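You operate a simulated robot arm through the tools that you are given. There is no shell and no other tool.

The job below is to be done with a simulated robot arm. You get a single attempt, and the scene is never put back.

JOB
Empty the gilt tray: ribbon spool into the RIBBONS drawer, green clip into the CLIPS drawer.
Fine: both drawers stand open; shut them; the red clip stays where it is. Set down upright: clip.

The check looks at the end state, three seconds after you hand in, the way a careful person would. Anything else that was tipped, shoved, dropped, spilled or broken makes it a failure.

ROBOT AND FRAMES
A 7-joint arm with a fingered hand, fixed in place. Base frame: the origin is on the floor under the middle of its stand, x ahead of it, y to its left, z up; the work surface is at about z = 0.72. Units: m, rad, N and s.
It reaches about 1.333 m from its shoulder. Its first joint turns from -1.204 to 3.002 rad. Payload 5 kg.
The TCP is the grasp point between the finger pads, 0.032 m short of the fingertips. In the tool frame z runs along the fingers and y along their closing line. The gripper opens to 0.16 m; its body begins 0.089 m behind the TCP. The gripper is a hand of 3 fingers: y runs from the thumb to the fingers, the wrist lies at [0, 0, -0.252] in the tool frame, and closing takes about 1.5 s.
Orientation is told as [roll, pitch, yaw] about the base's x, y, z axes, in that order, counted from this pose: with the fingers straight down and closing along the base's y, the tool's x points along the base's -x, its y along +y and its z along -z.

CONTROLS
- The arm moves only by the tool apply_moves. Its argument "rows" is a list of rows, each a list of 6 numbers: the shift along the tool's x, y, z in m, then the turn, a rotation vector about the tool's x, y, z in rad. In form: [[dx, dy, dz, ax, ay, az], ...]. A call has 1 to 20 rows; each row shifts and turns the commanded pose from where the row before left it, along the tool's axes as they then stand. "jaw" is the opening, from 0 (shut) to 1 (fully open), set as the call begins (left out, the last holds). Each row takes 0.2 s and may step no farther than 0.05 m and 0.15 rad from the row before; otherwise, or with a gripper value out of range, the whole call is refused. A pose out of reach is approached as far as the arm can. The call stops where the force on the tool passes 90 N (or 10 N more than at its start, if that is more) or the arm is blocked; 0.2 s more then pass. The fingers move at their own pace (about 0.108 m/s each) and stop on an object; they squeeze with about 27 N. The grip force told is the motor's: it shows also when the fingers shut on nothing. Time passes only in rows, and 0.2 s behind the last, so rows that do not move let the fingers close. The reply holds the time, the measured pose of the TCP, the force on the tool along the base axes, the opening and the grip force, in the units named above and with some noise, with the torque about the TCP (base axes, N m) and any sound that the robot's microphone picked up, and new pictures: "show" is both (left out), scene, wrist or none.
- Cameras (640 x 400 px; columns grow to the right, rows downward): "scene" is fixed at [0.0515, 0.4997, 1.4687]; the picture's right is [-0.74, -0.67, 0.00], its down [-0.46, 0.50, -0.73] and it looks along [0.49, -0.54, -0.68] (base axes); focal length 214 px, centre (320, 200). "wrist" rides on the gripper at [0.065, -0.004, -0.116] in the tool frame; the picture's right is [0.06, 1.00, 0.00], its down [-0.87, 0.05, -0.49] and it looks along [-0.49, 0.03, 0.87] (tool axes); focal length 261 px, centre (320, 200). There is no depth. A picture from a camera that has moved, and an enlarged one, comes with that camera's place and axes in the base frame and with its lens.
- raise_lower(by): slides the trunk up (or, below 0, down) by that many m; the arm rides with it, the base frame stays. It gives what a move gives, with no picture.
- curl_fingers(finger1, finger2, thumb_bend): sets how far each is bent, from 0 (flat) to 1 (curled in); at 0.3 the hand is open as for a grip, at 0.7 the pads meet at the TCP. One left out holds its place. A second passes; each finger stops where it meets its share of the squeeze, and holds until it gets a number again. A gripper value or a shape takes the hand back. It gives what a move gives, with no picture; readings hold the bend of each and the force on the fingers (four entries, about 0 where the hand has none), thumb and palm.
- set_grasp(shape): the hand has 3 fingers and takes this shape, open, in about a second: jaw (thumb against the fingers, like two jaws); tri (thumb and two fingers); tip (a fingertip pinch); poke (one finger out to press); point (the index stretched); flat (the hand flat); cup (the hand cupped); fist (a fist). The gripper value then closes the fingers along that shape, each until it touches; the sizes above hold for jaw. It gives what a move gives, with no picture.
- close_up(camera, box): a new picture of the part [left, top, right, bottom] of that camera's present view, enlarged. It takes no simulated time.
- finish_job(): hands the job in; it is judged then, once.

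Places have to be worked out from the pictures, the camera data and where the tool is seen. Open the gripper and draw the arm clear of the work before you hand the job in, unless the task says otherwise.

The tools are called after ">>>" by a JSON object that holds its "op" and its "data". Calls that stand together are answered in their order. apply_moves: Moves the arm, as the interface text tells. Its arguments: {"type":"object","properties":{"rows":{"type":"array","items":{"type":"array","items":{"type":"number"}}},"jaw":{"type":"number"},"show":{"type":"string","enum":["both","scene","wrist","none"]}},"required":["rows"]} The other tools are called the same way: raise_lower (by) moves the trunk up or down; set_grasp (shape) gives the hand a shape; curl_fingers (finger1, finger2, thumb_bend) moves the fingers one by one; close_up (camera, box) takes an enlarged picture of a part of a camera's view; finish_job () hands the job in.

At the start:

```text
t: 0.0
tool_pos: [0.6719, -0.6867, 1.0434]
tcp_rot: [0.0, -0.002, 0.0]
force: [-0.2, 0.1, 0.2]
torque: [-0.01, 0.04, -0.01]
opening: 0.1601
gripper_force: 0.1
shape: jaw
bend: [0.3, 0.3, 0.3]
finger forces: [0.0, 0.0, 0.0, 0.0, 0.1, 0.0]
trunk travel left (down, up): [-0.5, 0.44]
```

scene: 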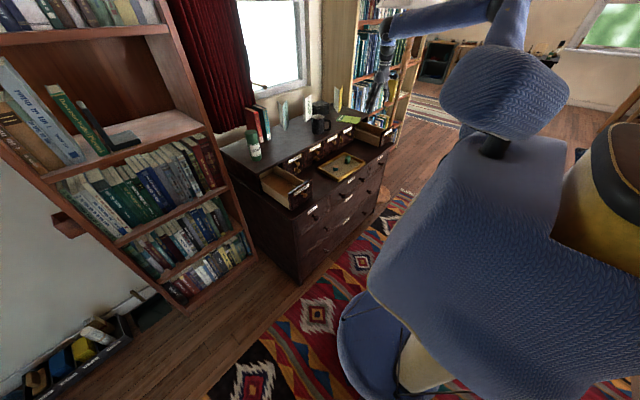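
wrist: 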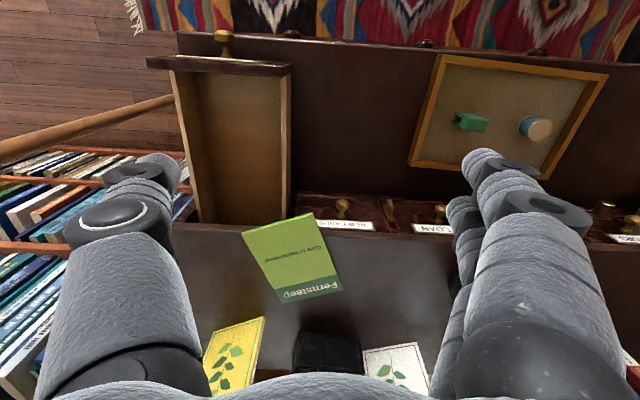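

I see a chest with two open small drawers and a gilt tray holding a green clip and a ribbon spool. I'll enlarge the views to read labels and locate things.

>>> {"op": "close_up", "data": {"camera": "scene", "box": [220, 80, 420, 205]}}

>>> {"op": "close_up", "data": {"camera": "wrist", "box": [140, 20, 640, 332]}}

>>> {"op": "close_up", "data": {"camera": "scene", "box": [250, 140, 330, 190]}}

>>> {"op": "close_up", "data": {"camera": "scene", "box": [320, 100, 400, 150]}}

```text
3.20 times, centred on (320, 142) of scene
camera zoom: at [0.0515, 0.4997, 1.4687], right [-0.74, -0.67, 0.0], down [-0.46, 0.5, -0.73], along [0.49, -0.54, -0.68], focal length 686 px, centre (320, 384)
```

zoom: 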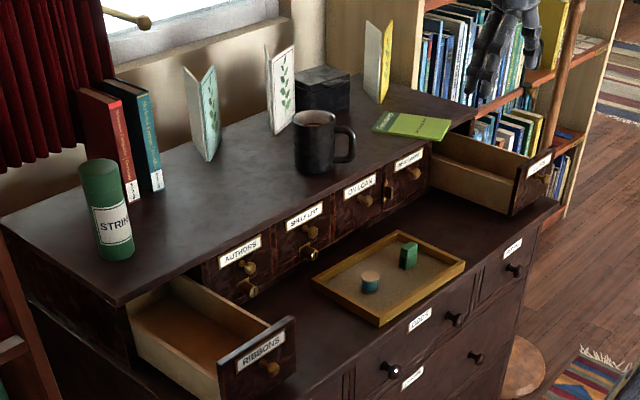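

```text
1.28 times, centred on (390, 176) of wrist
camera zoom: at [0.605, -0.6924, 1.1612], right [-0.06, 1.0, 0.0], down [0.87, 0.05, 0.49], along [0.49, 0.03, -0.87], focal length 334 px, centre (230, 231)
```

zoom: 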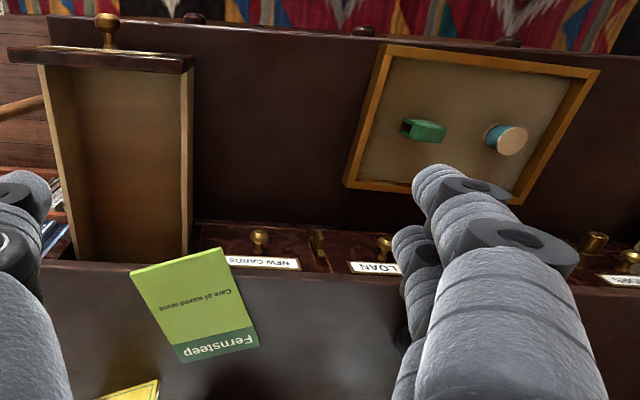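

```text
8.00 times, centred on (290, 165) of scene
camera zoom: at [0.0515, 0.4997, 1.4687], right [-0.74, -0.67, 0.0], down [-0.46, 0.5, -0.73], along [0.49, -0.54, -0.68], focal length 1716 px, centre (560, 480)
```

zoom: 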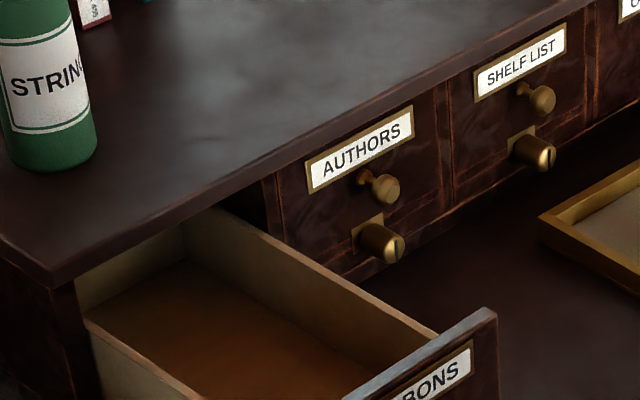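

```text
8.00 times, centred on (360, 125) of scene
camera zoom: at [0.0515, 0.4997, 1.4687], right [-0.74, -0.67, 0.0], down [-0.46, 0.5, -0.73], along [0.49, -0.54, -0.68], focal length 1716 px, centre (0, 800)
```

zoom: 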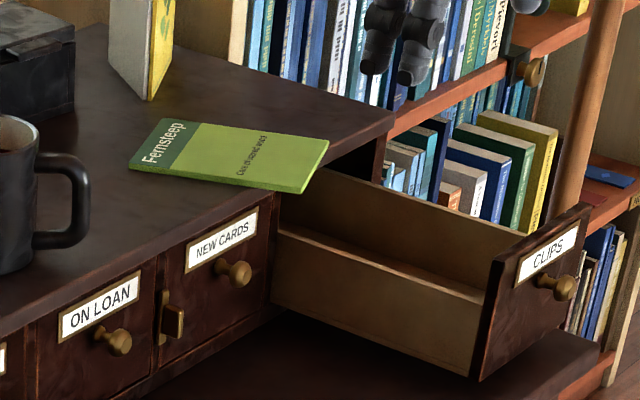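

The open drawers are CLIPS (at about y −0.79) and RIBBONS (about y 0.0), and the tray sits near (0.69, −0.39). Now I'll enlarge the objects themselves and look for the red clip.

>>> {"op": "close_up", "data": {"camera": "wrist", "box": [420, 80, 580, 180]}}

>>> {"op": "close_up", "data": {"camera": "scene", "box": [325, 145, 365, 170]}}

>>> {"op": "close_up", "data": {"camera": "wrist", "box": [140, 20, 320, 232]}}

>>> {"op": "close_up", "data": {"camera": "scene", "box": [285, 90, 385, 153]}}

```text
4.00 times, centred on (500, 130) of wrist
camera zoom: at [0.605, -0.6924, 1.1612], right [-0.06, 1.0, 0.0], down [0.87, 0.05, 0.49], along [0.49, 0.03, -0.87], focal length 1043 px, centre (-400, 480)
```

zoom: 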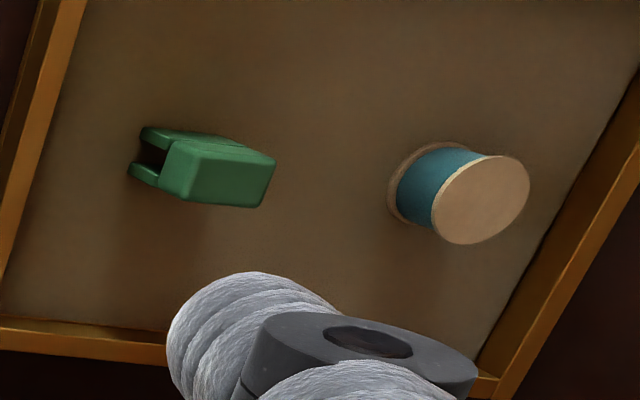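

```text
16.00 times, centred on (345, 158) of scene
camera zoom: at [0.0515, 0.4997, 1.4687], right [-0.74, -0.67, 0.0], down [-0.46, 0.5, -0.73], along [0.49, -0.54, -0.68], focal length 3432 px, centre (-80, 880)
```

zoom: 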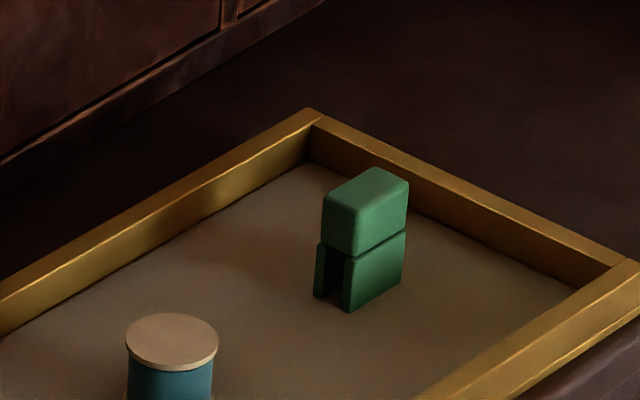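

```text
1.89 times, centred on (230, 126) of wrist
camera zoom: at [0.605, -0.6924, 1.1612], right [-0.06, 1.0, 0.0], down [0.87, 0.05, 0.49], along [0.49, 0.03, -0.87], focal length 492 px, centre (490, 340)
```

zoom: 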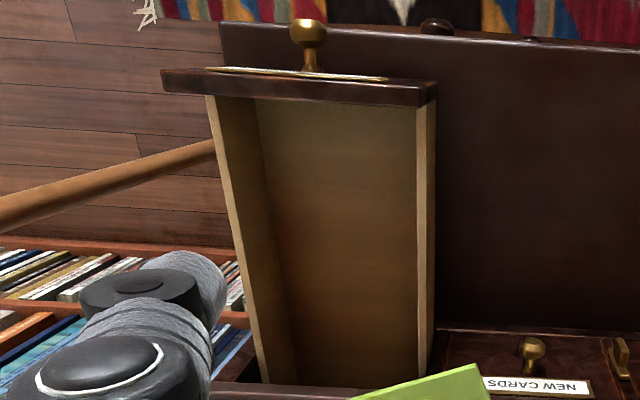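

```text
6.35 times, centred on (335, 122) of scene
camera zoom: at [0.0515, 0.4997, 1.4687], right [-0.74, -0.67, 0.0], down [-0.46, 0.5, -0.73], along [0.49, -0.54, -0.68], focal length 1362 px, centre (225, 698)
```

zoom: 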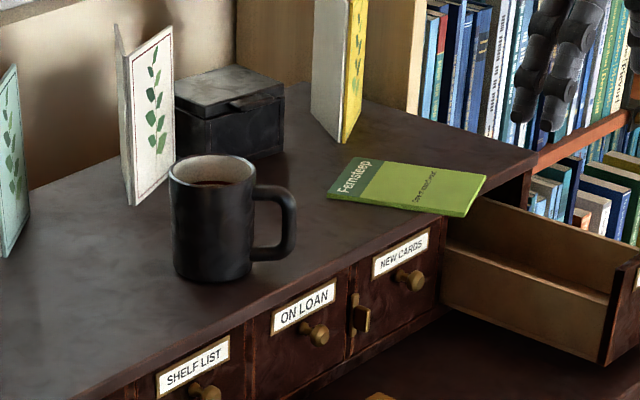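

The green clip stands on its two legs (slot down) and the spool stands on its end. I'll look at the hand from the scene camera and along the top of the chest before moving.

>>> {"op": "close_up", "data": {"camera": "scene", "box": [340, 50, 440, 113]}}

>>> {"op": "close_up", "data": {"camera": "scene", "box": [215, 95, 315, 158]}}

>>> {"op": "close_up", "data": {"camera": "scene", "box": [250, 155, 350, 218]}}

```text
6.35 times, centred on (390, 82) of scene
camera zoom: at [0.0515, 0.4997, 1.4687], right [-0.74, -0.67, 0.0], down [-0.46, 0.5, -0.73], along [0.49, -0.54, -0.68], focal length 1362 px, centre (-124, 952)
```

zoom: 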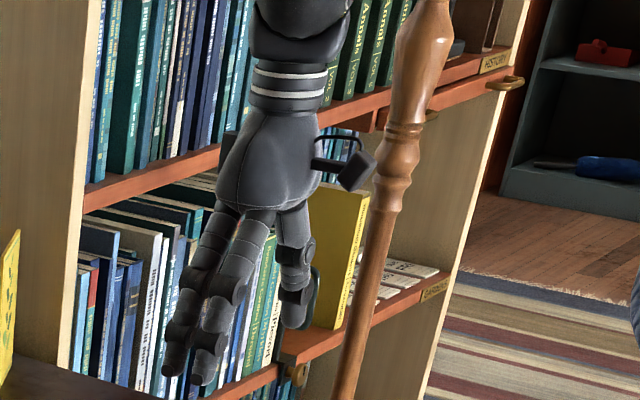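

```text
6.35 times, centred on (265, 126) of scene
camera zoom: at [0.0515, 0.4997, 1.4687], right [-0.74, -0.67, 0.0], down [-0.46, 0.5, -0.73], along [0.49, -0.54, -0.68], focal length 1362 px, centre (669, 667)
```

zoom: 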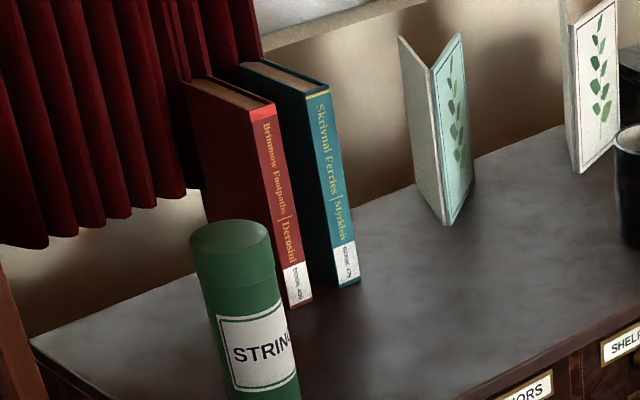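

```text
6.35 times, centred on (300, 186) of scene
camera zoom: at [0.0515, 0.4997, 1.4687], right [-0.74, -0.67, 0.0], down [-0.46, 0.5, -0.73], along [0.49, -0.54, -0.68], focal length 1362 px, centre (447, 286)
```

zoom: 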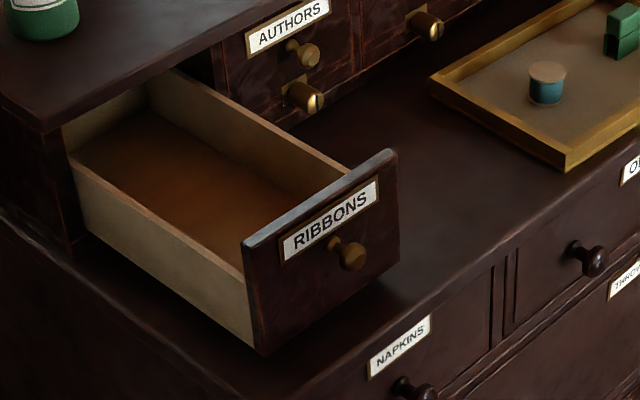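

The hand is slender, its thumb on −y and two fingers on +y, and a wooden pole stands near (0.71, −1.02), which I'll avoid. I'll go over to hover above the spool at roughly (0.687, −0.342, 1.0) and check the view.

>>> {"op": "apply_moves", "data": {"rows": [[-0.0019, 0.0431, 0.0054, 0, 0, 0], [-0.0019, 0.0431, 0.0054, 0, 0, 0], [-0.0019, 0.0431, 0.0054, 0, 0, 0], [-0.0019, 0.0431, 0.0054, 0, 0, 0], [-0.0019, 0.0431, 0.0054, 0, 0, 0], [-0.0019, 0.0431, 0.0054, 0, 0, 0], [-0.0019, 0.0431, 0.0054, 0, 0, 0], [-0.0019, 0.0431, 0.0054, 0, 0, 0]], "jaw": 0.5, "show": "both"}}

```text
t: 1.8
tool_pos: [0.6869, -0.3434, 1.0038]
tcp_rot: [0.0, -0.001, -0.002]
force: [0.3, 0.5, 0.1]
torque: [-0.04, 0.01, 0.02]
opening: 0.0806
gripper_force: 0.0
shape: jaw
bend: [0.72, 0.72, 0.7]
finger forces: [0.1, 0.1, 0.0, 0.0, 0.0, 0.1]
trunk travel left (down, up): [-0.5, 0.44]
camera wrist: at [0.62, -0.3476, 1.1196], right [-0.06, 1.0, 0.0], down [0.87, 0.05, 0.49], along [0.49, 0.03, -0.87], focal length 261 px, centre (320, 200)
```

scene: 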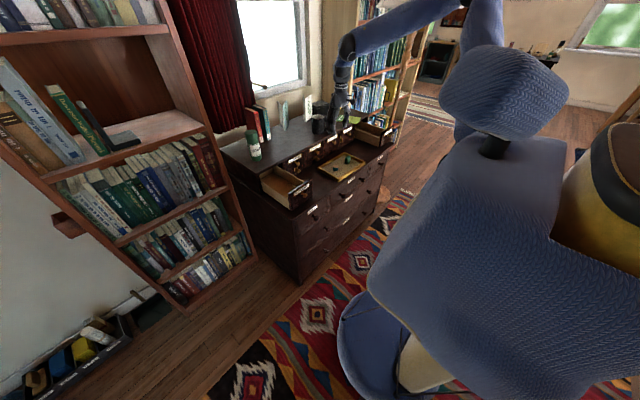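
wrist: 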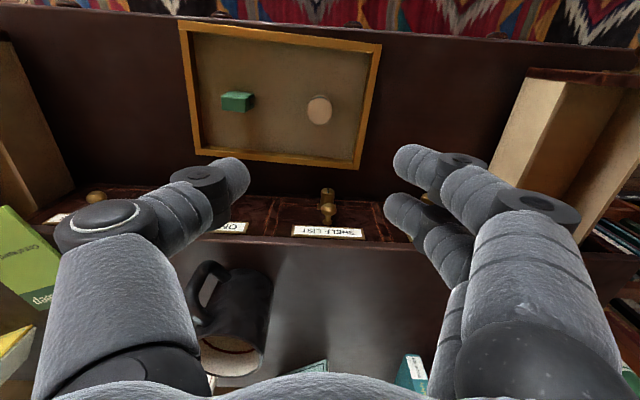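

The readings match the plan; from here the spool is near (0.686, −0.344) and the clip near (0.68, −0.448). I'll zoom in on the tray for shape and turn details.

>>> {"op": "close_up", "data": {"camera": "wrist", "box": [180, 10, 390, 141]}}

>>> {"op": "close_up", "data": {"camera": "scene", "box": [310, 80, 410, 180]}}

```text
3.05 times, centred on (285, 76) of wrist
camera zoom: at [0.62, -0.3476, 1.1196], right [-0.06, 1.0, 0.0], down [0.87, 0.05, 0.49], along [0.49, 0.03, -0.87], focal length 794 px, centre (427, 579)
```

zoom: 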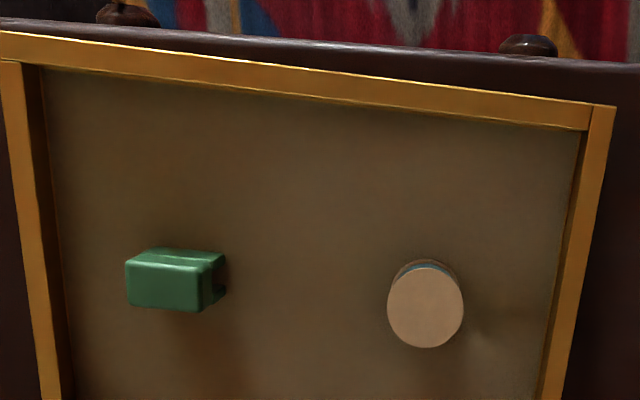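

```text
4.00 times, centred on (360, 130) of scene
camera zoom: at [0.0515, 0.4997, 1.4687], right [-0.74, -0.67, 0.0], down [-0.46, 0.5, -0.73], along [0.49, -0.54, -0.68], focal length 858 px, centre (160, 480)
```

zoom: 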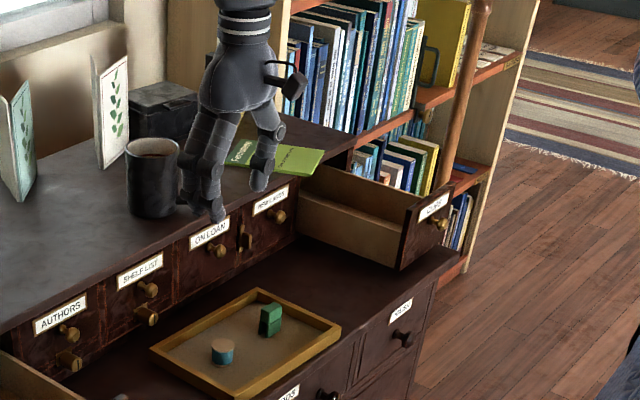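

The spool is about 33 mm wide and 35 mm tall, the clip about 31 mm along y and 20 mm along x. I'll turn the hand by −90° yaw so it closes along x, which leaves more room in the tray and in the drawers.

>>> {"op": "apply_moves", "data": {"rows": [[0, 0, 0, 0, 0, 0.1428], [0, 0, 0, 0, 0, 0.1428], [0, 0, 0, 0, 0, 0.1428], [0, 0, 0, 0, 0, 0.1428], [0, 0, 0, 0, 0, 0.1428], [0, 0, 0, 0, 0, 0.1428], [0, 0, 0, 0, 0, 0.1428], [0, 0, 0, 0, 0, 0.1428], [0, 0, 0, 0, 0, 0.1428], [0, 0, 0, 0, 0, 0.1428], [0, 0, 0, 0, 0, 0.1428]], "jaw": 0.4, "show": "both"}}

```text
t: 4.2
tool_pos: [0.686, -0.3412, 1.0003]
tcp_rot: [-0.001, 0.0, -1.573]
force: [0.3, -0.1, 0.1]
torque: [0.0, 0.0, 0.01]
opening: 0.0646
gripper_force: 0.0
shape: jaw
bend: [0.73, 0.73, 0.7]
finger forces: [0.0, 0.0, 0.1, 0.0, 0.0, 0.0]
trunk travel left (down, up): [-0.5, 0.44]
camera wrist: at [0.6815, -0.2783, 1.1177], right [1.0, 0.06, 0.0], down [0.05, -0.87, 0.49], along [0.03, -0.49, -0.87], focal length 261 px, centre (320, 200)
```

scene: 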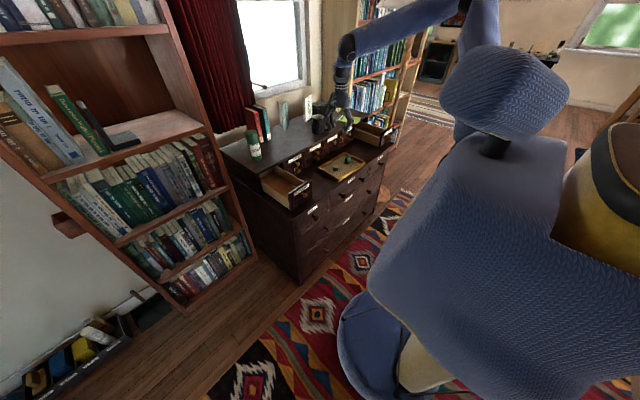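
wrist: 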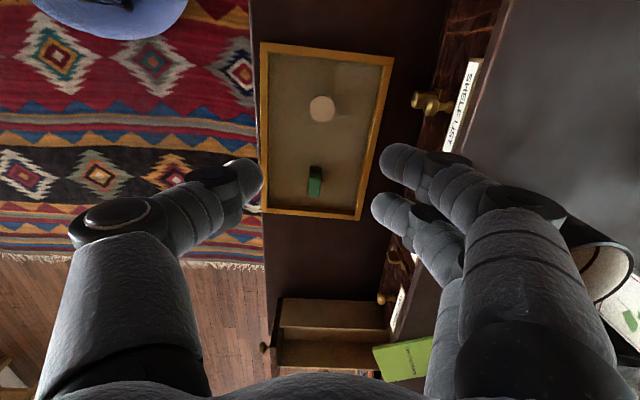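

The turn worked, and the spool lies under the TCP at about (0.687, −0.343). I'll lower to z ≈ 0.80 with the fingers still above the spool, then check alignment.

>>> {"op": "apply_moves", "data": {"rows": [[-0.0004, 0.0002, 0.04, 0, 0, 0], [-0.0004, 0.0002, 0.04, 0, 0, 0], [-0.0004, 0.0002, 0.04, 0, 0, 0], [-0.0004, 0.0002, 0.04, 0, 0, 0], [-0.0004, 0.0002, 0.03, 0, 0, 0], [0, 0, 0, 0, 0, 0]], "show": "both"}}

>>> {"op": "close_up", "data": {"camera": "scene", "box": [310, 95, 390, 175]}}

```text
t: 5.6
tool_pos: [0.6866, -0.3441, 0.8111]
tcp_rot: [0.0, 0.001, -1.571]
force: [0.5, -0.3, 0.8]
torque: [-0.01, -0.02, -0.01]
opening: 0.0645
gripper_force: 0.0
shape: jaw
bend: [0.73, 0.73, 0.7]
finger forces: [0.0, 0.0, 0.0, 0.0, 0.0, 0.0]
trunk travel left (down, up): [-0.5, 0.44]
camera wrist: at [0.6826, -0.2796, 0.9268], right [1.0, 0.06, 0.0], down [0.05, -0.87, 0.49], along [0.03, -0.49, -0.87], focal length 261 px, centre (320, 200)
```

scene: 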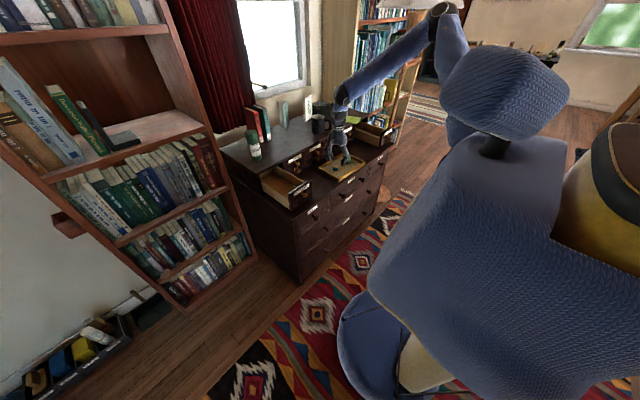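
wrist: 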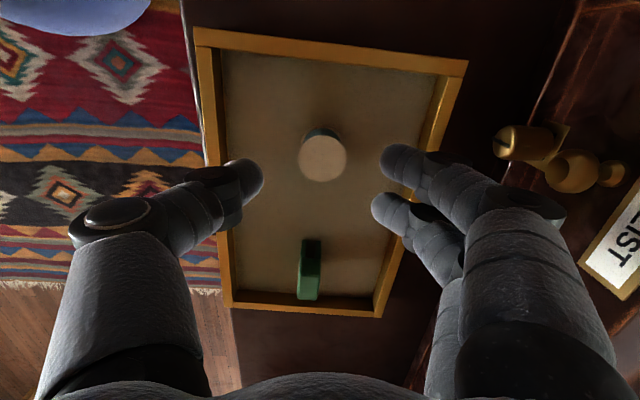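

```text
5.00 times, centred on (350, 135) of scene
camera zoom: at [0.0515, 0.4997, 1.4687], right [-0.74, -0.67, 0.0], down [-0.46, 0.5, -0.73], along [0.49, -0.54, -0.68], focal length 1072 px, centre (170, 525)
```

zoom: 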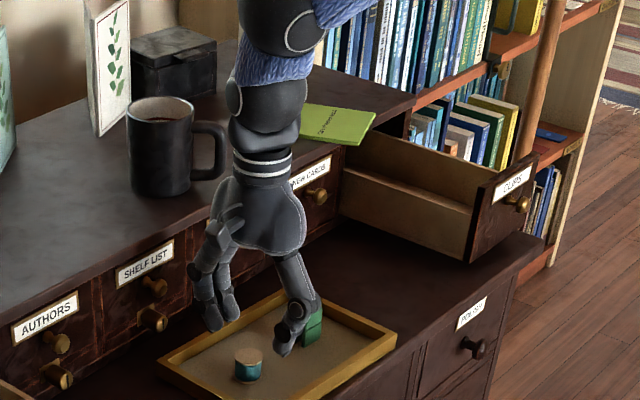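

The spool is centred between thumb and fingers, about 4 mm toward +y of the TCP. I'll shift that much and lower to z ≈ 0.766 slowly, fingertips just above the tray floor.

>>> {"op": "apply_moves", "data": {"rows": [[0.002, 0.0005, 0.01, 0, 0, 0], [0.002, 0.0005, 0.01, 0, 0, 0], [0, 0, 0.01, 0, 0, 0], [0, 0, 0.01, 0, 0, 0], [0, 0, 0.005, 0, 0, 0], [0, 0, 0, 0, 0, 0]], "show": "both"}}

>>> {"op": "close_up", "data": {"camera": "scene", "box": [310, 125, 390, 175]}}

```text
t: 7.0
tool_pos: [0.6881, -0.3402, 0.7659]
tcp_rot: [0.001, 0.0, -1.572]
force: [-1.1, 0.7, 0.2]
torque: [0.01, -0.02, 0.01]
opening: 0.0644
gripper_force: 0.0
shape: jaw
bend: [0.73, 0.73, 0.7]
finger forces: [0.0, 0.0, 0.1, 0.0, 0.0, 0.0]
trunk travel left (down, up): [-0.5, 0.44]
camera wrist: at [0.6832, -0.2761, 0.8824], right [1.0, 0.06, 0.0], down [0.05, -0.87, 0.49], along [0.03, -0.49, -0.87], focal length 261 px, centre (320, 200)
```

scene: 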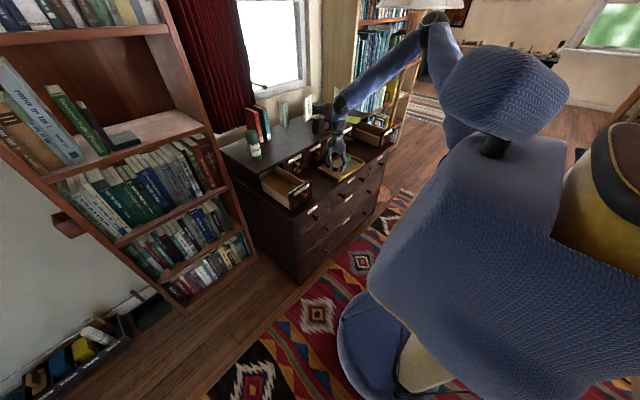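
wrist: 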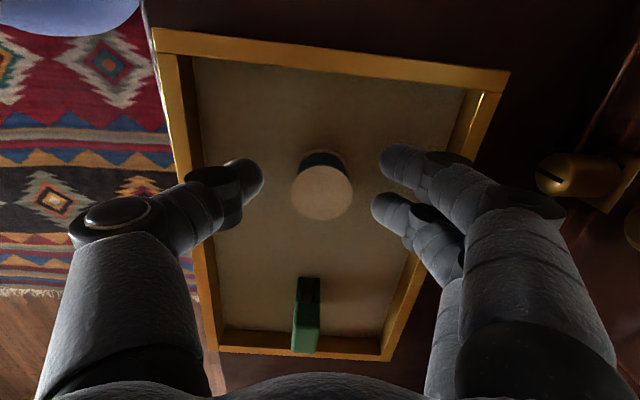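

```text
8.00 times, centred on (350, 150) of scene
camera zoom: at [0.0515, 0.4997, 1.4687], right [-0.74, -0.67, 0.0], down [-0.46, 0.5, -0.73], along [0.49, -0.54, -0.68], focal length 1716 px, centre (80, 600)
```

zoom: 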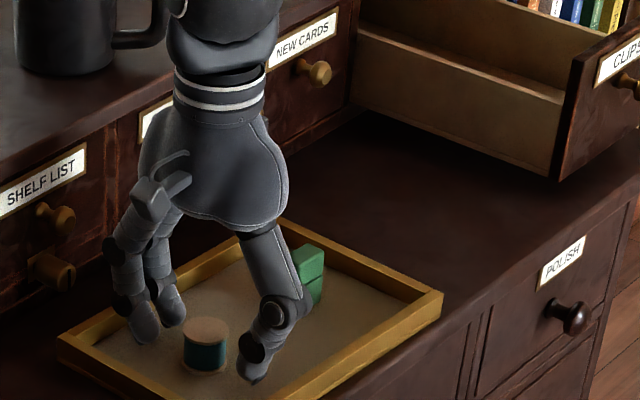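

The spool is centred with no contact yet. I'll lower 3 mm more and close gently to just around the spool (33 mm ≈ 0.21), watching the force.

>>> {"op": "apply_moves", "data": {"rows": [[0, 0, 0.003, 0, 0, 0], [0, 0, 0, 0, 0, 0], [0, 0, 0, 0, 0, 0]], "jaw": 0.27, "show": "wrist"}}

>>> {"op": "close_up", "data": {"camera": "scene", "box": [310, 125, 390, 175]}}

```text
t: 7.8
tool_pos: [0.6868, -0.34, 0.7637]
tcp_rot: [0.001, 0.001, -1.572]
force: [0.9, 0.3, 0.2]
torque: [-0.02, -0.02, 0.04]
opening: 0.0434
gripper_force: 0.0
shape: jaw
bend: [0.73, 0.73, 0.7]
finger forces: [0.1, 0.0, 0.0, 0.1, 0.0, 0.0]
trunk travel left (down, up): [-0.5, 0.44]
camera wrist: at [0.6832, -0.2762, 0.8796], right [1.0, 0.06, 0.0], down [0.05, -0.87, 0.49], along [0.03, -0.49, -0.87], focal length 261 px, centre (320, 200)
```

wrist: 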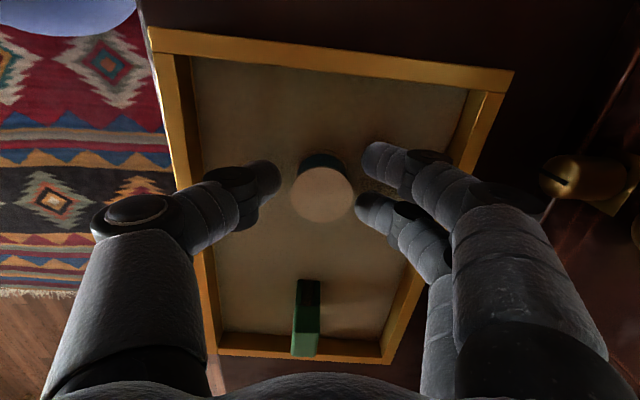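

```text
8.00 times, centred on (350, 150) of scene
camera zoom: at [0.0515, 0.4997, 1.4687], right [-0.74, -0.67, 0.0], down [-0.46, 0.5, -0.73], along [0.49, -0.54, -0.68], focal length 1716 px, centre (80, 600)
```

zoom: 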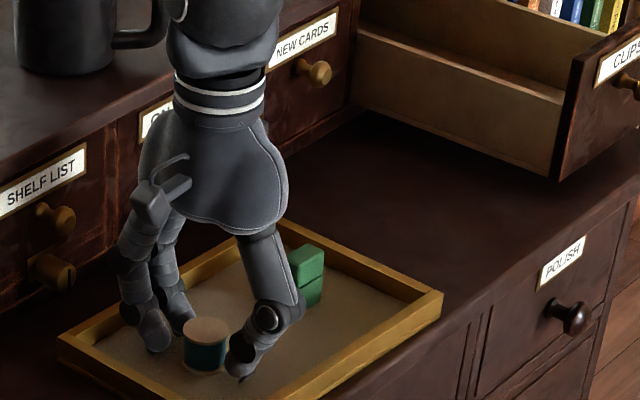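

Fingers are evenly placed around the spool. I'll close onto it and check the grip force and pictures.

>>> {"op": "apply_moves", "data": {"rows": [[0, 0, 0, 0, 0, 0], [0, 0, 0, 0, 0, 0], [0, 0, 0, 0, 0, 0], [0, 0, 0, 0, 0, 0], [0, 0, 0, 0, 0, 0]], "jaw": 0.05, "show": "wrist"}}

>>> {"op": "close_up", "data": {"camera": "scene", "box": [310, 125, 390, 175]}}

```text
t: 9.0
tool_pos: [0.6892, -0.3403, 0.764]
tcp_rot: [0.0, 0.001, -1.572]
force: [0.9, -0.3, -0.4]
torque: [-0.02, -0.01, -0.03]
opening: 0.0194
gripper_force: 27.5
shape: jaw
bend: [0.71, 0.72, 0.7]
finger forces: [11.5, 11.5, 0.0, 0.0, 22.8, 0.0]
trunk travel left (down, up): [-0.5, 0.44]
camera wrist: at [0.6832, -0.2762, 0.8796], right [1.0, 0.06, 0.0], down [0.05, -0.87, 0.49], along [0.03, -0.49, -0.87], focal length 261 px, centre (320, 200)
```

wrist: 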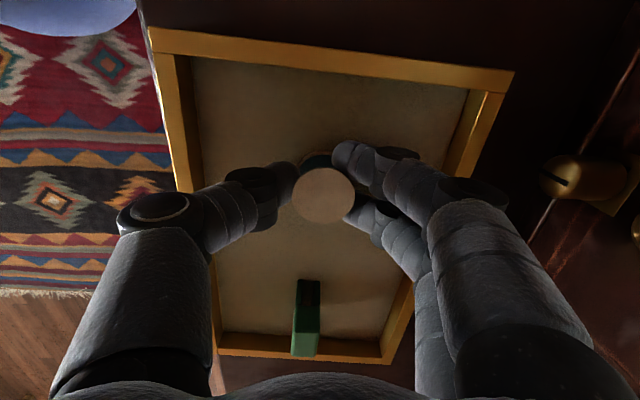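

```text
8.00 times, centred on (350, 150) of scene
camera zoom: at [0.0515, 0.4997, 1.4687], right [-0.74, -0.67, 0.0], down [-0.46, 0.5, -0.73], along [0.49, -0.54, -0.68], focal length 1716 px, centre (80, 600)
```

zoom: 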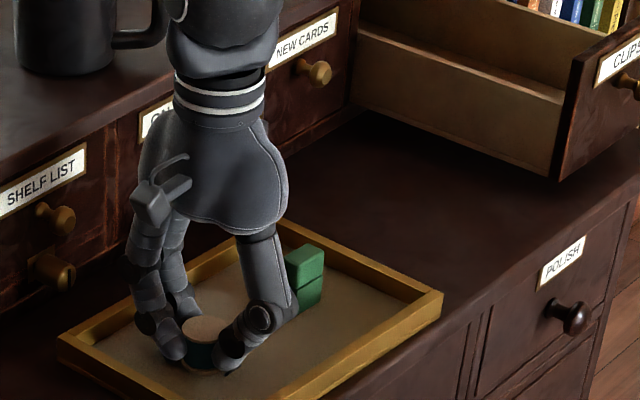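

The spool is held by all three fingers (about 23 N). I'll lift slowly first, then up to about z = 0.98.

>>> {"op": "apply_moves", "data": {"rows": [[0, 0, -0.01, 0, 0, 0], [0, 0, -0.01, 0, 0, 0], [0, 0, -0.02, 0, 0, 0], [0, 0, -0.04, 0, 0, 0], [0, 0, -0.04, 0, 0, 0], [0, 0, -0.04, 0, 0, 0], [0, 0, -0.04, 0, 0, 0], [0, 0, -0.02, 0, 0, 0]], "show": "both"}}

>>> {"op": "close_up", "data": {"camera": "scene", "box": [300, 80, 400, 180]}}

```text
t: 10.8
tool_pos: [0.6885, -0.3397, 0.9864]
tcp_rot: [-0.001, 0.002, -1.572]
force: [-0.4, -0.2, -0.1]
torque: [0.05, 0.02, 0.02]
opening: 0.0194
gripper_force: 26.8
shape: jaw
bend: [0.71, 0.72, 0.7]
finger forces: [12.0, 11.9, 0.0, 0.0, 22.7, 0.1]
trunk travel left (down, up): [-0.5, 0.44]
camera wrist: at [0.6837, -0.2761, 1.1024], right [1.0, 0.06, 0.0], down [0.05, -0.87, 0.49], along [0.03, -0.49, -0.87], focal length 261 px, centre (320, 200)
```

scene: 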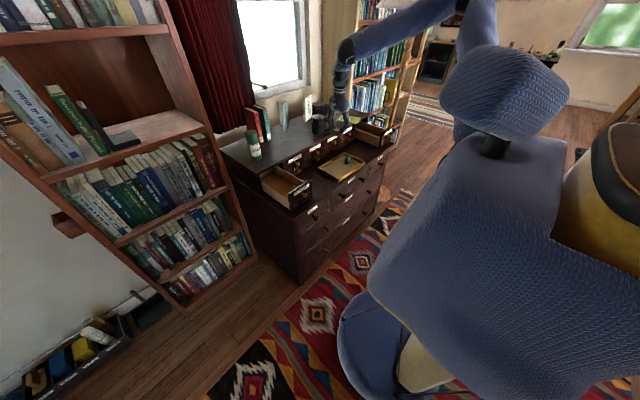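
wrist: 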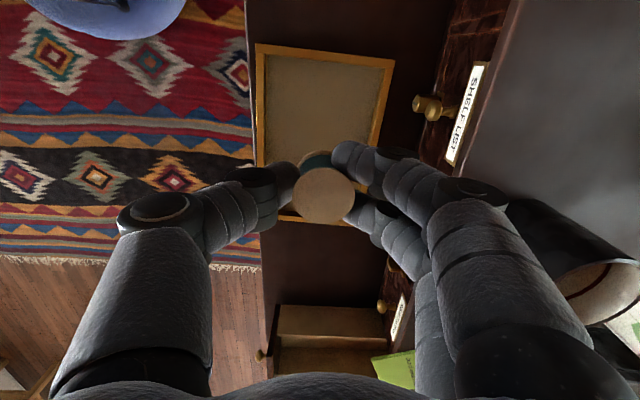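

```text
4.00 times, centred on (350, 130) of scene
camera zoom: at [0.0515, 0.4997, 1.4687], right [-0.74, -0.67, 0.0], down [-0.46, 0.5, -0.73], along [0.49, -0.54, -0.68], focal length 858 px, centre (200, 480)
```

zoom: 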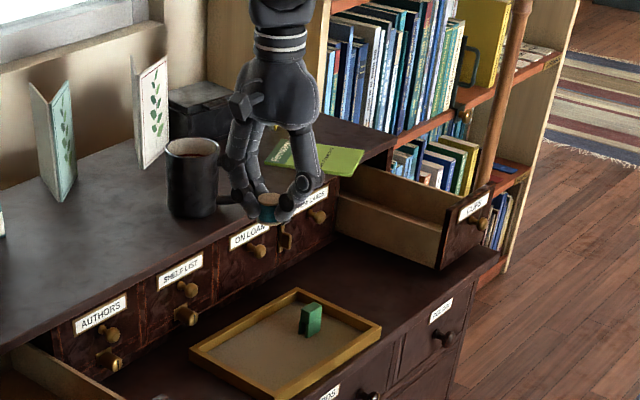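

The spool is held upright and the clip still stands. Mug is at about (0.90, −0.42), clear of the path. I'll move toward +y over the RIBBONS drawer (y ≈ 0).

>>> {"op": "apply_moves", "data": {"rows": [[0.02, 0, 0, 0, 0, 0], [0.04, 0, 0, 0, 0, 0], [0.04, 0, 0, 0, 0, 0], [0.04, 0, 0, 0, 0, 0], [0.04, 0, 0, 0, 0, 0], [0.04, 0, 0, 0, 0, 0], [0.04, 0, 0, 0, 0, 0], [0.04, 0, 0, 0, 0, 0], [0.02, 0, 0, 0, 0, 0], [0.015, 0, 0, 0, 0, 0]], "show": "both"}}

>>> {"op": "close_up", "data": {"camera": "scene", "box": [220, 100, 340, 220]}}

```text
t: 13.0
tool_pos: [0.6515, -0.1032, 0.9708]
tcp_rot: [0.002, 0.003, -1.57]
force: [0.4, 0.5, 0.3]
torque: [0.0, 0.04, 0.01]
opening: 0.0194
gripper_force: 27.2
shape: jaw
bend: [0.71, 0.72, 0.7]
finger forces: [13.6, 12.6, 0.1, 0.0, 22.6, 0.0]
out of reach, approached as far as the arm can: row 7, 8, 9, 10
trunk travel left (down, up): [-0.5, 0.44]
camera wrist: at [0.6466, -0.0404, 1.0873], right [1.0, 0.06, 0.0], down [0.05, -0.87, 0.49], along [0.03, -0.49, -0.87], focal length 261 px, centre (320, 200)
```

scene: 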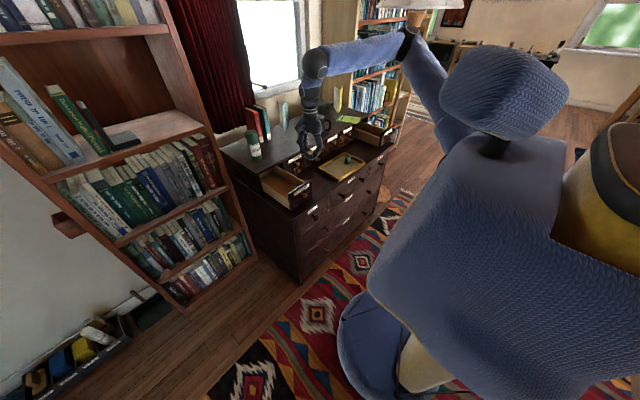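
wrist: 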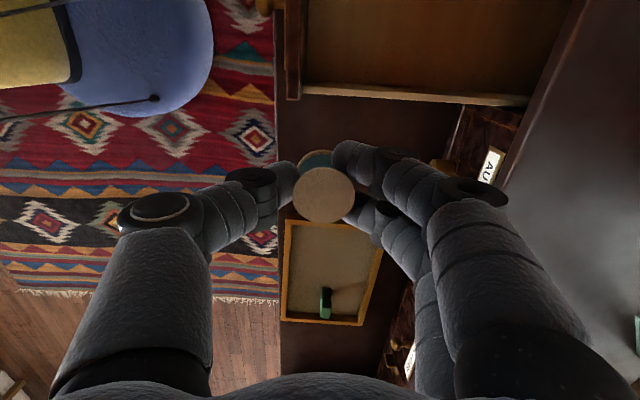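

```text
3.33 times, centred on (280, 160) of scene
camera zoom: at [0.0515, 0.4997, 1.4687], right [-0.74, -0.67, 0.0], down [-0.46, 0.5, -0.73], along [0.49, -0.54, -0.68], focal length 715 px, centre (453, 333)
```

zoom: 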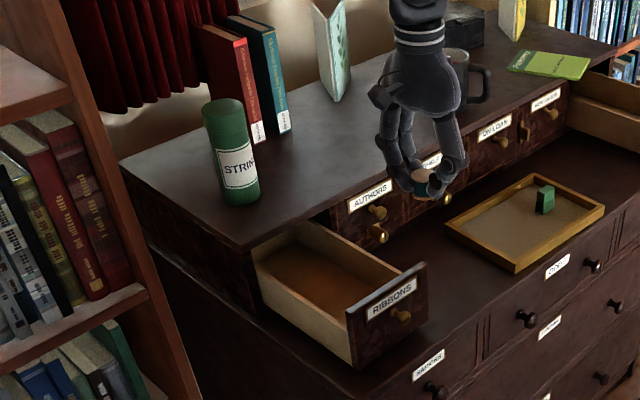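

The arm could not follow past y ≈ −0.10 in this posture (pose out of its joint range). I'll step the command back to y ≈ −0.125 to get back to a reachable pose.

>>> {"op": "apply_moves", "data": {"rows": [[-0.04, 0, 0, 0, 0, 0], [-0.04, 0, 0, 0, 0, 0], [-0.04, 0, 0, 0, 0, 0], [0, 0, 0, 0, 0, 0]], "show": "none"}}

```text
t: 14.0
tool_pos: [0.6549, -0.2235, 0.9714]
tcp_rot: [-0.002, 0.001, -1.571]
force: [0.7, 0.8, 0.9]
torque: [-0.01, 0.01, 0.01]
opening: 0.0192
gripper_force: 26.9
shape: jaw
bend: [0.71, 0.72, 0.7]
finger forces: [14.3, 13.0, 0.0, 0.1, 22.3, 0.1]
trunk travel left (down, up): [-0.5, 0.44]
```

The command clips to what was reached, which is good to know. The hand-roll joint is probably near its end at yaw −90 with the forearm pointing to +y, so I'll roll to yaw +90 (closing along x still) before going on.

>>> {"op": "apply_moves", "data": {"rows": [[0, 0, 0, 0, 0, -0.1428], [0, 0, 0, 0, 0, -0.1428], [0, 0, 0, 0, 0, -0.1428], [0, 0, 0, 0, 0, -0.1428], [0, 0, 0, 0, 0, -0.1428], [0, 0, 0, 0, 0, -0.1428], [0, 0, 0, 0, 0, -0.1428], [0, 0, 0, 0, 0, -0.1428], [0, 0, 0, 0, 0, -0.1428], [0, 0, 0, 0, 0, -0.1428], [0, 0, 0, 0, 0, -0.1428]], "show": "none"}}

>>> {"op": "apply_moves", "data": {"rows": [[0, 0, 0, 0, 0, -0.1428], [0, 0, 0, 0, 0, -0.1428], [0, 0, 0, 0, 0, -0.1428], [0, 0, 0, 0, 0, -0.1428], [0, 0, 0, 0, 0, -0.1428], [0, 0, 0, 0, 0, -0.1428], [0, 0, 0, 0, 0, -0.1428], [0, 0, 0, 0, 0, -0.1428], [0, 0, 0, 0, 0, -0.1428], [0, 0, 0, 0, 0, -0.1428], [0, 0, 0, 0, 0, -0.1428]], "show": "both"}}

```text
t: 16.4
tool_pos: [0.6507, -0.2238, 0.9722]
tcp_rot: [0.0, 0.0, 0.001]
force: [0.2, -0.3, -0.1]
torque: [-0.02, 0.0, -0.01]
opening: 0.019
gripper_force: 27.3
shape: jaw
bend: [0.71, 0.72, 0.7]
finger forces: [14.5, 13.1, 0.1, 0.0, 22.3, 0.1]
trunk travel left (down, up): [-0.5, 0.44]
```

```text
t: 18.8
tool_pos: [0.6518, -0.2243, 0.9706]
tcp_rot: [0.0, -0.001, 1.573]
force: [-0.1, -0.3, 0.6]
torque: [-0.02, -0.01, -0.02]
opening: 0.0191
gripper_force: 27.2
shape: jaw
bend: [0.71, 0.72, 0.7]
finger forces: [14.7, 13.3, 0.1, 0.0, 22.4, 0.0]
trunk travel left (down, up): [-0.5, 0.44]
camera wrist: at [0.6556, -0.2908, 1.0874], right [-1.0, -0.06, 0.0], down [-0.06, 0.87, 0.49], along [-0.03, 0.49, -0.87], focal length 261 px, centre (320, 200)
```

scene: 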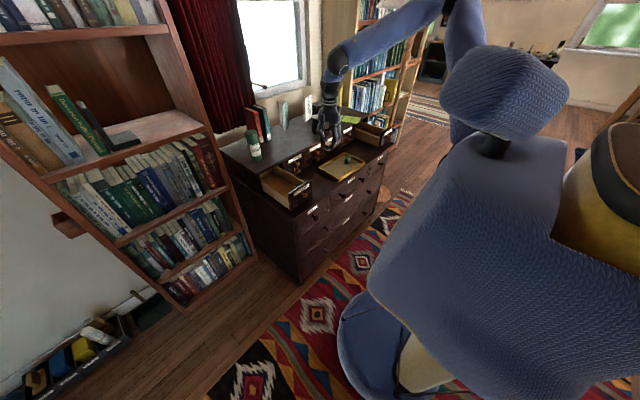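
wrist: 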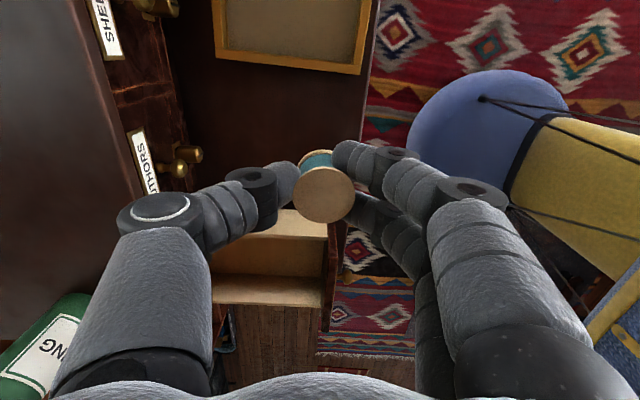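

The roll worked. I'll enlarge the wrist view to measure the RIBBONS drawer before moving over it.

>>> {"op": "close_up", "data": {"camera": "wrist", "box": [190, 180, 370, 340]}}

>>> {"op": "close_up", "data": {"camera": "scene", "box": [250, 90, 370, 210]}}

```text
2.50 times, centred on (280, 260) of wrist
camera zoom: at [0.6556, -0.2908, 1.0874], right [-1.0, -0.06, 0.0], down [-0.06, 0.87, 0.49], along [-0.03, 0.49, -0.87], focal length 652 px, centre (420, 50)
```

zoom: 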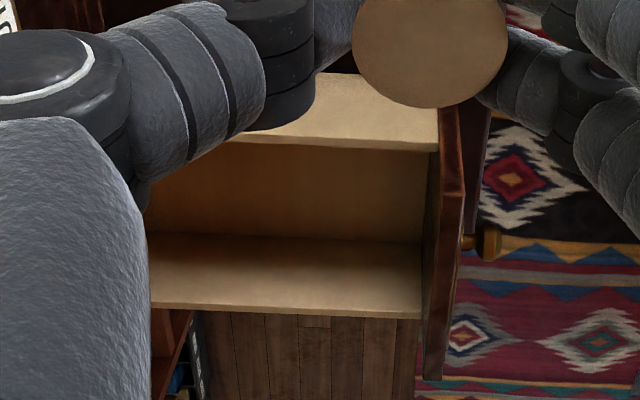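

```text
3.33 times, centred on (310, 150) of scene
camera zoom: at [0.0515, 0.4997, 1.4687], right [-0.74, -0.67, 0.0], down [-0.46, 0.5, -0.73], along [0.49, -0.54, -0.68], focal length 715 px, centre (353, 367)
```

zoom: 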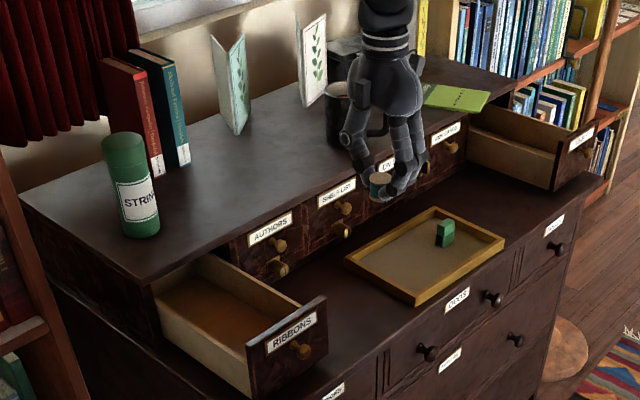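

The RIBBONS drawer: front panel at x ≈ 0.62, top z ≈ 0.845, y from −0.078 to 0.071; side rims z ≈ 0.80, floor ≈ 0.74; cabinet top edge x ≈ 0.82. I'll go over its middle at (0.725, −0.003).

>>> {"op": "apply_moves", "data": {"rows": [[-0.031, -0.0104, 0, 0, 0, 0], [-0.038, -0.0125, 0, 0, 0, 0], [-0.038, -0.0125, 0, 0, 0, 0], [-0.038, -0.0125, 0, 0, 0, 0], [-0.038, -0.0125, 0, 0, 0, 0], [-0.038, -0.0125, 0, 0, 0, 0], [0, 0, 0, 0, 0, 0]], "show": "both"}}

>>> {"op": "close_up", "data": {"camera": "scene", "box": [220, 90, 340, 210]}}

```text
t: 20.4
tool_pos: [0.6834, -0.1155, 0.9635]
tcp_rot: [-0.001, -0.007, 1.571]
force: [-0.1, 0.7, 0.0]
torque: [0.0, 0.01, -0.01]
opening: 0.0189
gripper_force: 27.2
shape: jaw
bend: [0.71, 0.72, 0.7]
finger forces: [15.0, 13.8, 0.0, 0.1, 22.5, 0.0]
out of reach, approached as far as the arm can: row 4, 5, 6
trunk travel left (down, up): [-0.5, 0.44]
camera wrist: at [0.6861, -0.1819, 1.0797], right [-1.0, -0.06, 0.0], down [-0.05, 0.87, 0.5], along [-0.03, 0.5, -0.87], focal length 261 px, centre (320, 200)
```

scene: 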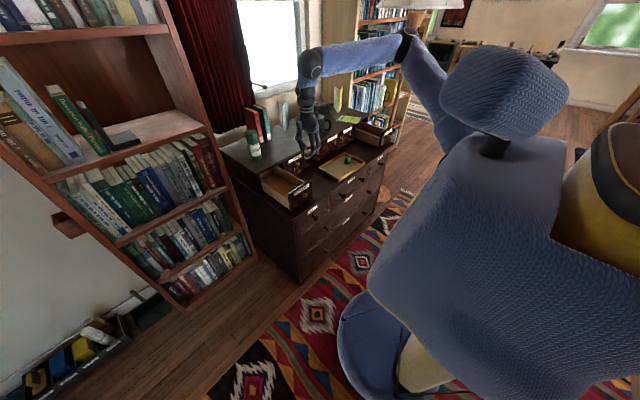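
wrist: 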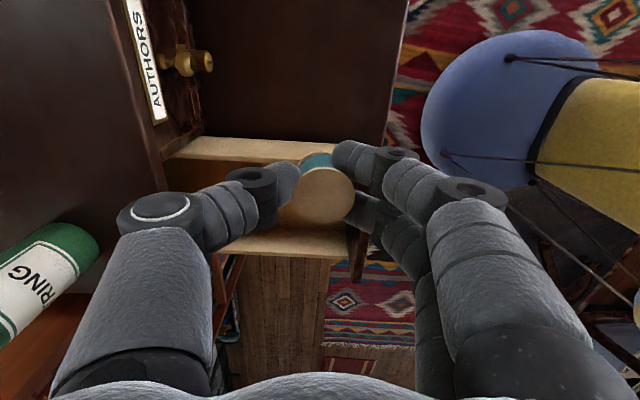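

```text
3.33 times, centred on (280, 150) of scene
camera zoom: at [0.0515, 0.4997, 1.4687], right [-0.74, -0.67, 0.0], down [-0.46, 0.5, -0.73], along [0.49, -0.54, -0.68], focal length 715 px, centre (453, 367)
```

zoom: 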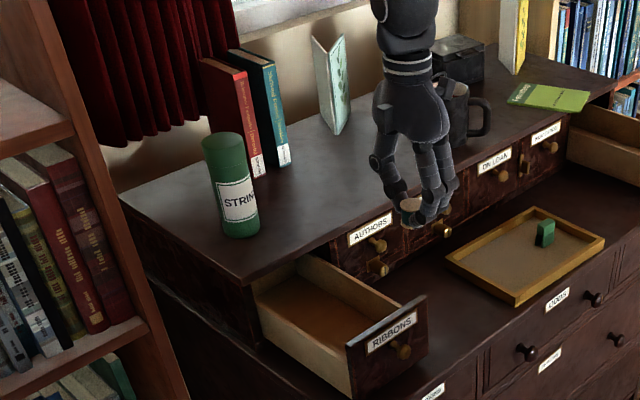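

Still stopped near y ≈ −0.115 with either roll, so it's another joint that limits, not the hand roll. I'll look at the arm's posture to decide how to re-pose it.

>>> {"op": "close_up", "data": {"camera": "scene", "box": [280, 0, 600, 200]}}

```text
2.00 times, centred on (440, 100) of scene
camera zoom: at [0.0515, 0.4997, 1.4687], right [-0.74, -0.67, 0.0], down [-0.46, 0.5, -0.73], along [0.49, -0.54, -0.68], focal length 429 px, centre (80, 400)
```

zoom: 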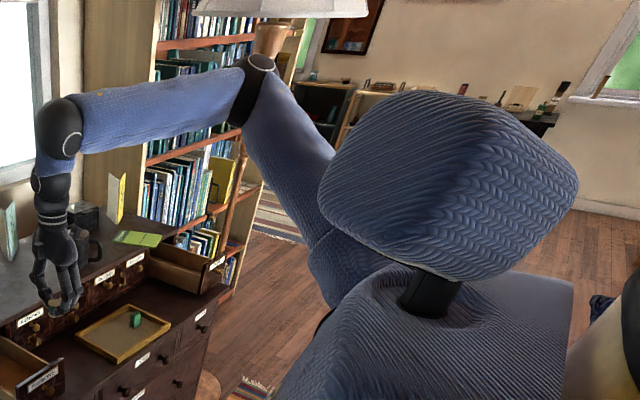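

The lampshade (centre about (0.71, −1.02), bottom z ≈ 1.43) is something the elbow must avoid. I'll back off to y ≈ −0.22 and then raise the trunk a little so that the arm reaches downward, to free its joints.

>>> {"op": "apply_moves", "data": {"rows": [[0.035, 0, 0, 0, 0, 0], [0.035, 0, 0, 0, 0, 0], [0.035, 0, 0, 0, 0, 0], [0, 0, 0, 0, 0, 0]], "show": "scene"}}

>>> {"op": "raise_lower", "data": {"by": 0.15}}

```text
t: 21.4
tool_pos: [0.6837, -0.2194, 0.9635]
tcp_rot: [0.0, 0.002, 1.57]
force: [0.0, 0.4, -0.4]
torque: [0.0, 0.05, 0.03]
opening: 0.0189
gripper_force: 26.9
shape: jaw
bend: [0.71, 0.72, 0.7]
finger forces: [15.3, 14.2, 0.1, 0.1, 22.4, 0.0]
trunk travel left (down, up): [-0.5, 0.44]
```

scene: 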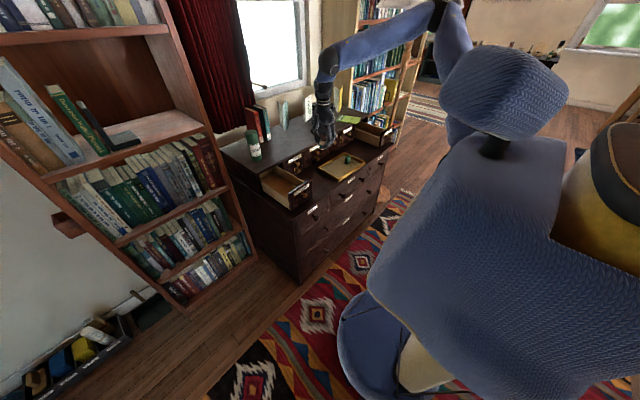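

```text
t: 23.1
tool_pos: [0.6821, -0.219, 1.1146]
tcp_rot: [0.001, 0.001, 1.569]
force: [0.5, -0.6, 0.2]
torque: [0.01, 0.0, 0.0]
opening: 0.0191
gripper_force: 26.8
shape: jaw
bend: [0.71, 0.72, 0.7]
finger forces: [15.2, 14.1, 0.0, 0.0, 22.4, 0.0]
trunk travel left (down, up): [-0.65, 0.29]
```

Trunk is up by 0.15 and the hand rode along to z = 1.115. Now I'll lower the hand back to about z = 0.96 and try moving to +y again.

>>> {"op": "apply_moves", "data": {"rows": [[0, 0, 0.03, 0, 0, 0], [0, 0, 0.04, 0, 0, 0], [0, 0, 0.04, 0, 0, 0], [0, 0, 0.04, 0, 0, 0], [0, 0, 0, 0, 0, 0]], "show": "scene"}}

>>> {"op": "apply_moves", "data": {"rows": [[-0.03, 0, 0, 0, 0, 0], [-0.03, 0, 0, 0, 0, 0], [-0.03, -0.01, 0, 0, 0, 0], [-0.03, -0.01, 0, 0, 0, 0], [-0.03, -0.01, 0, 0, 0, 0], [0, 0, 0, 0, 0, 0]], "show": "scene"}}

```text
t: 24.4
tool_pos: [0.6834, -0.2185, 0.9673]
tcp_rot: [-0.001, 0.0, 1.57]
force: [0.0, -0.3, -0.4]
torque: [-0.01, 0.0, 0.0]
opening: 0.0192
gripper_force: 27.4
shape: jaw
bend: [0.71, 0.72, 0.7]
finger forces: [15.3, 14.2, 0.0, 0.1, 22.4, 0.1]
trunk travel left (down, up): [-0.65, 0.29]
```

scene: 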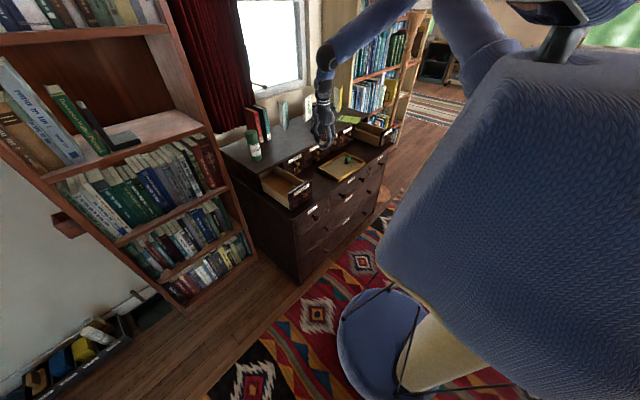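

```text
t: 25.8
tool_pos: [0.687, -0.1331, 0.9791]
tcp_rot: [-0.002, -0.002, 1.57]
force: [0.3, 0.0, -0.4]
torque: [-0.02, -0.01, 0.0]
opening: 0.0189
gripper_force: 27.6
shape: jaw
bend: [0.71, 0.72, 0.7]
finger forces: [15.5, 14.4, 0.1, 0.1, 22.4, 0.0]
out of reach, approached as far as the arm can: row 3, 4, 5
trunk travel left (down, up): [-0.65, 0.29]
```

scene: 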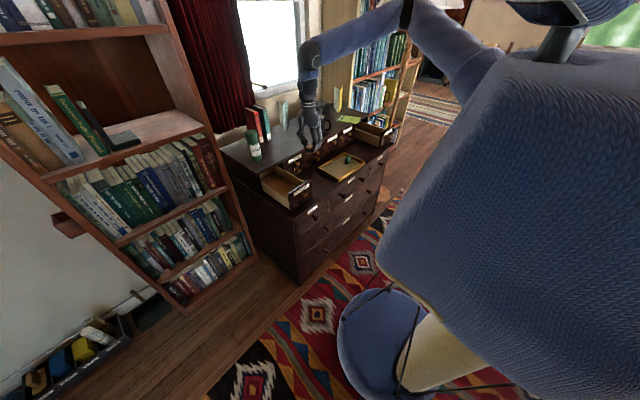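

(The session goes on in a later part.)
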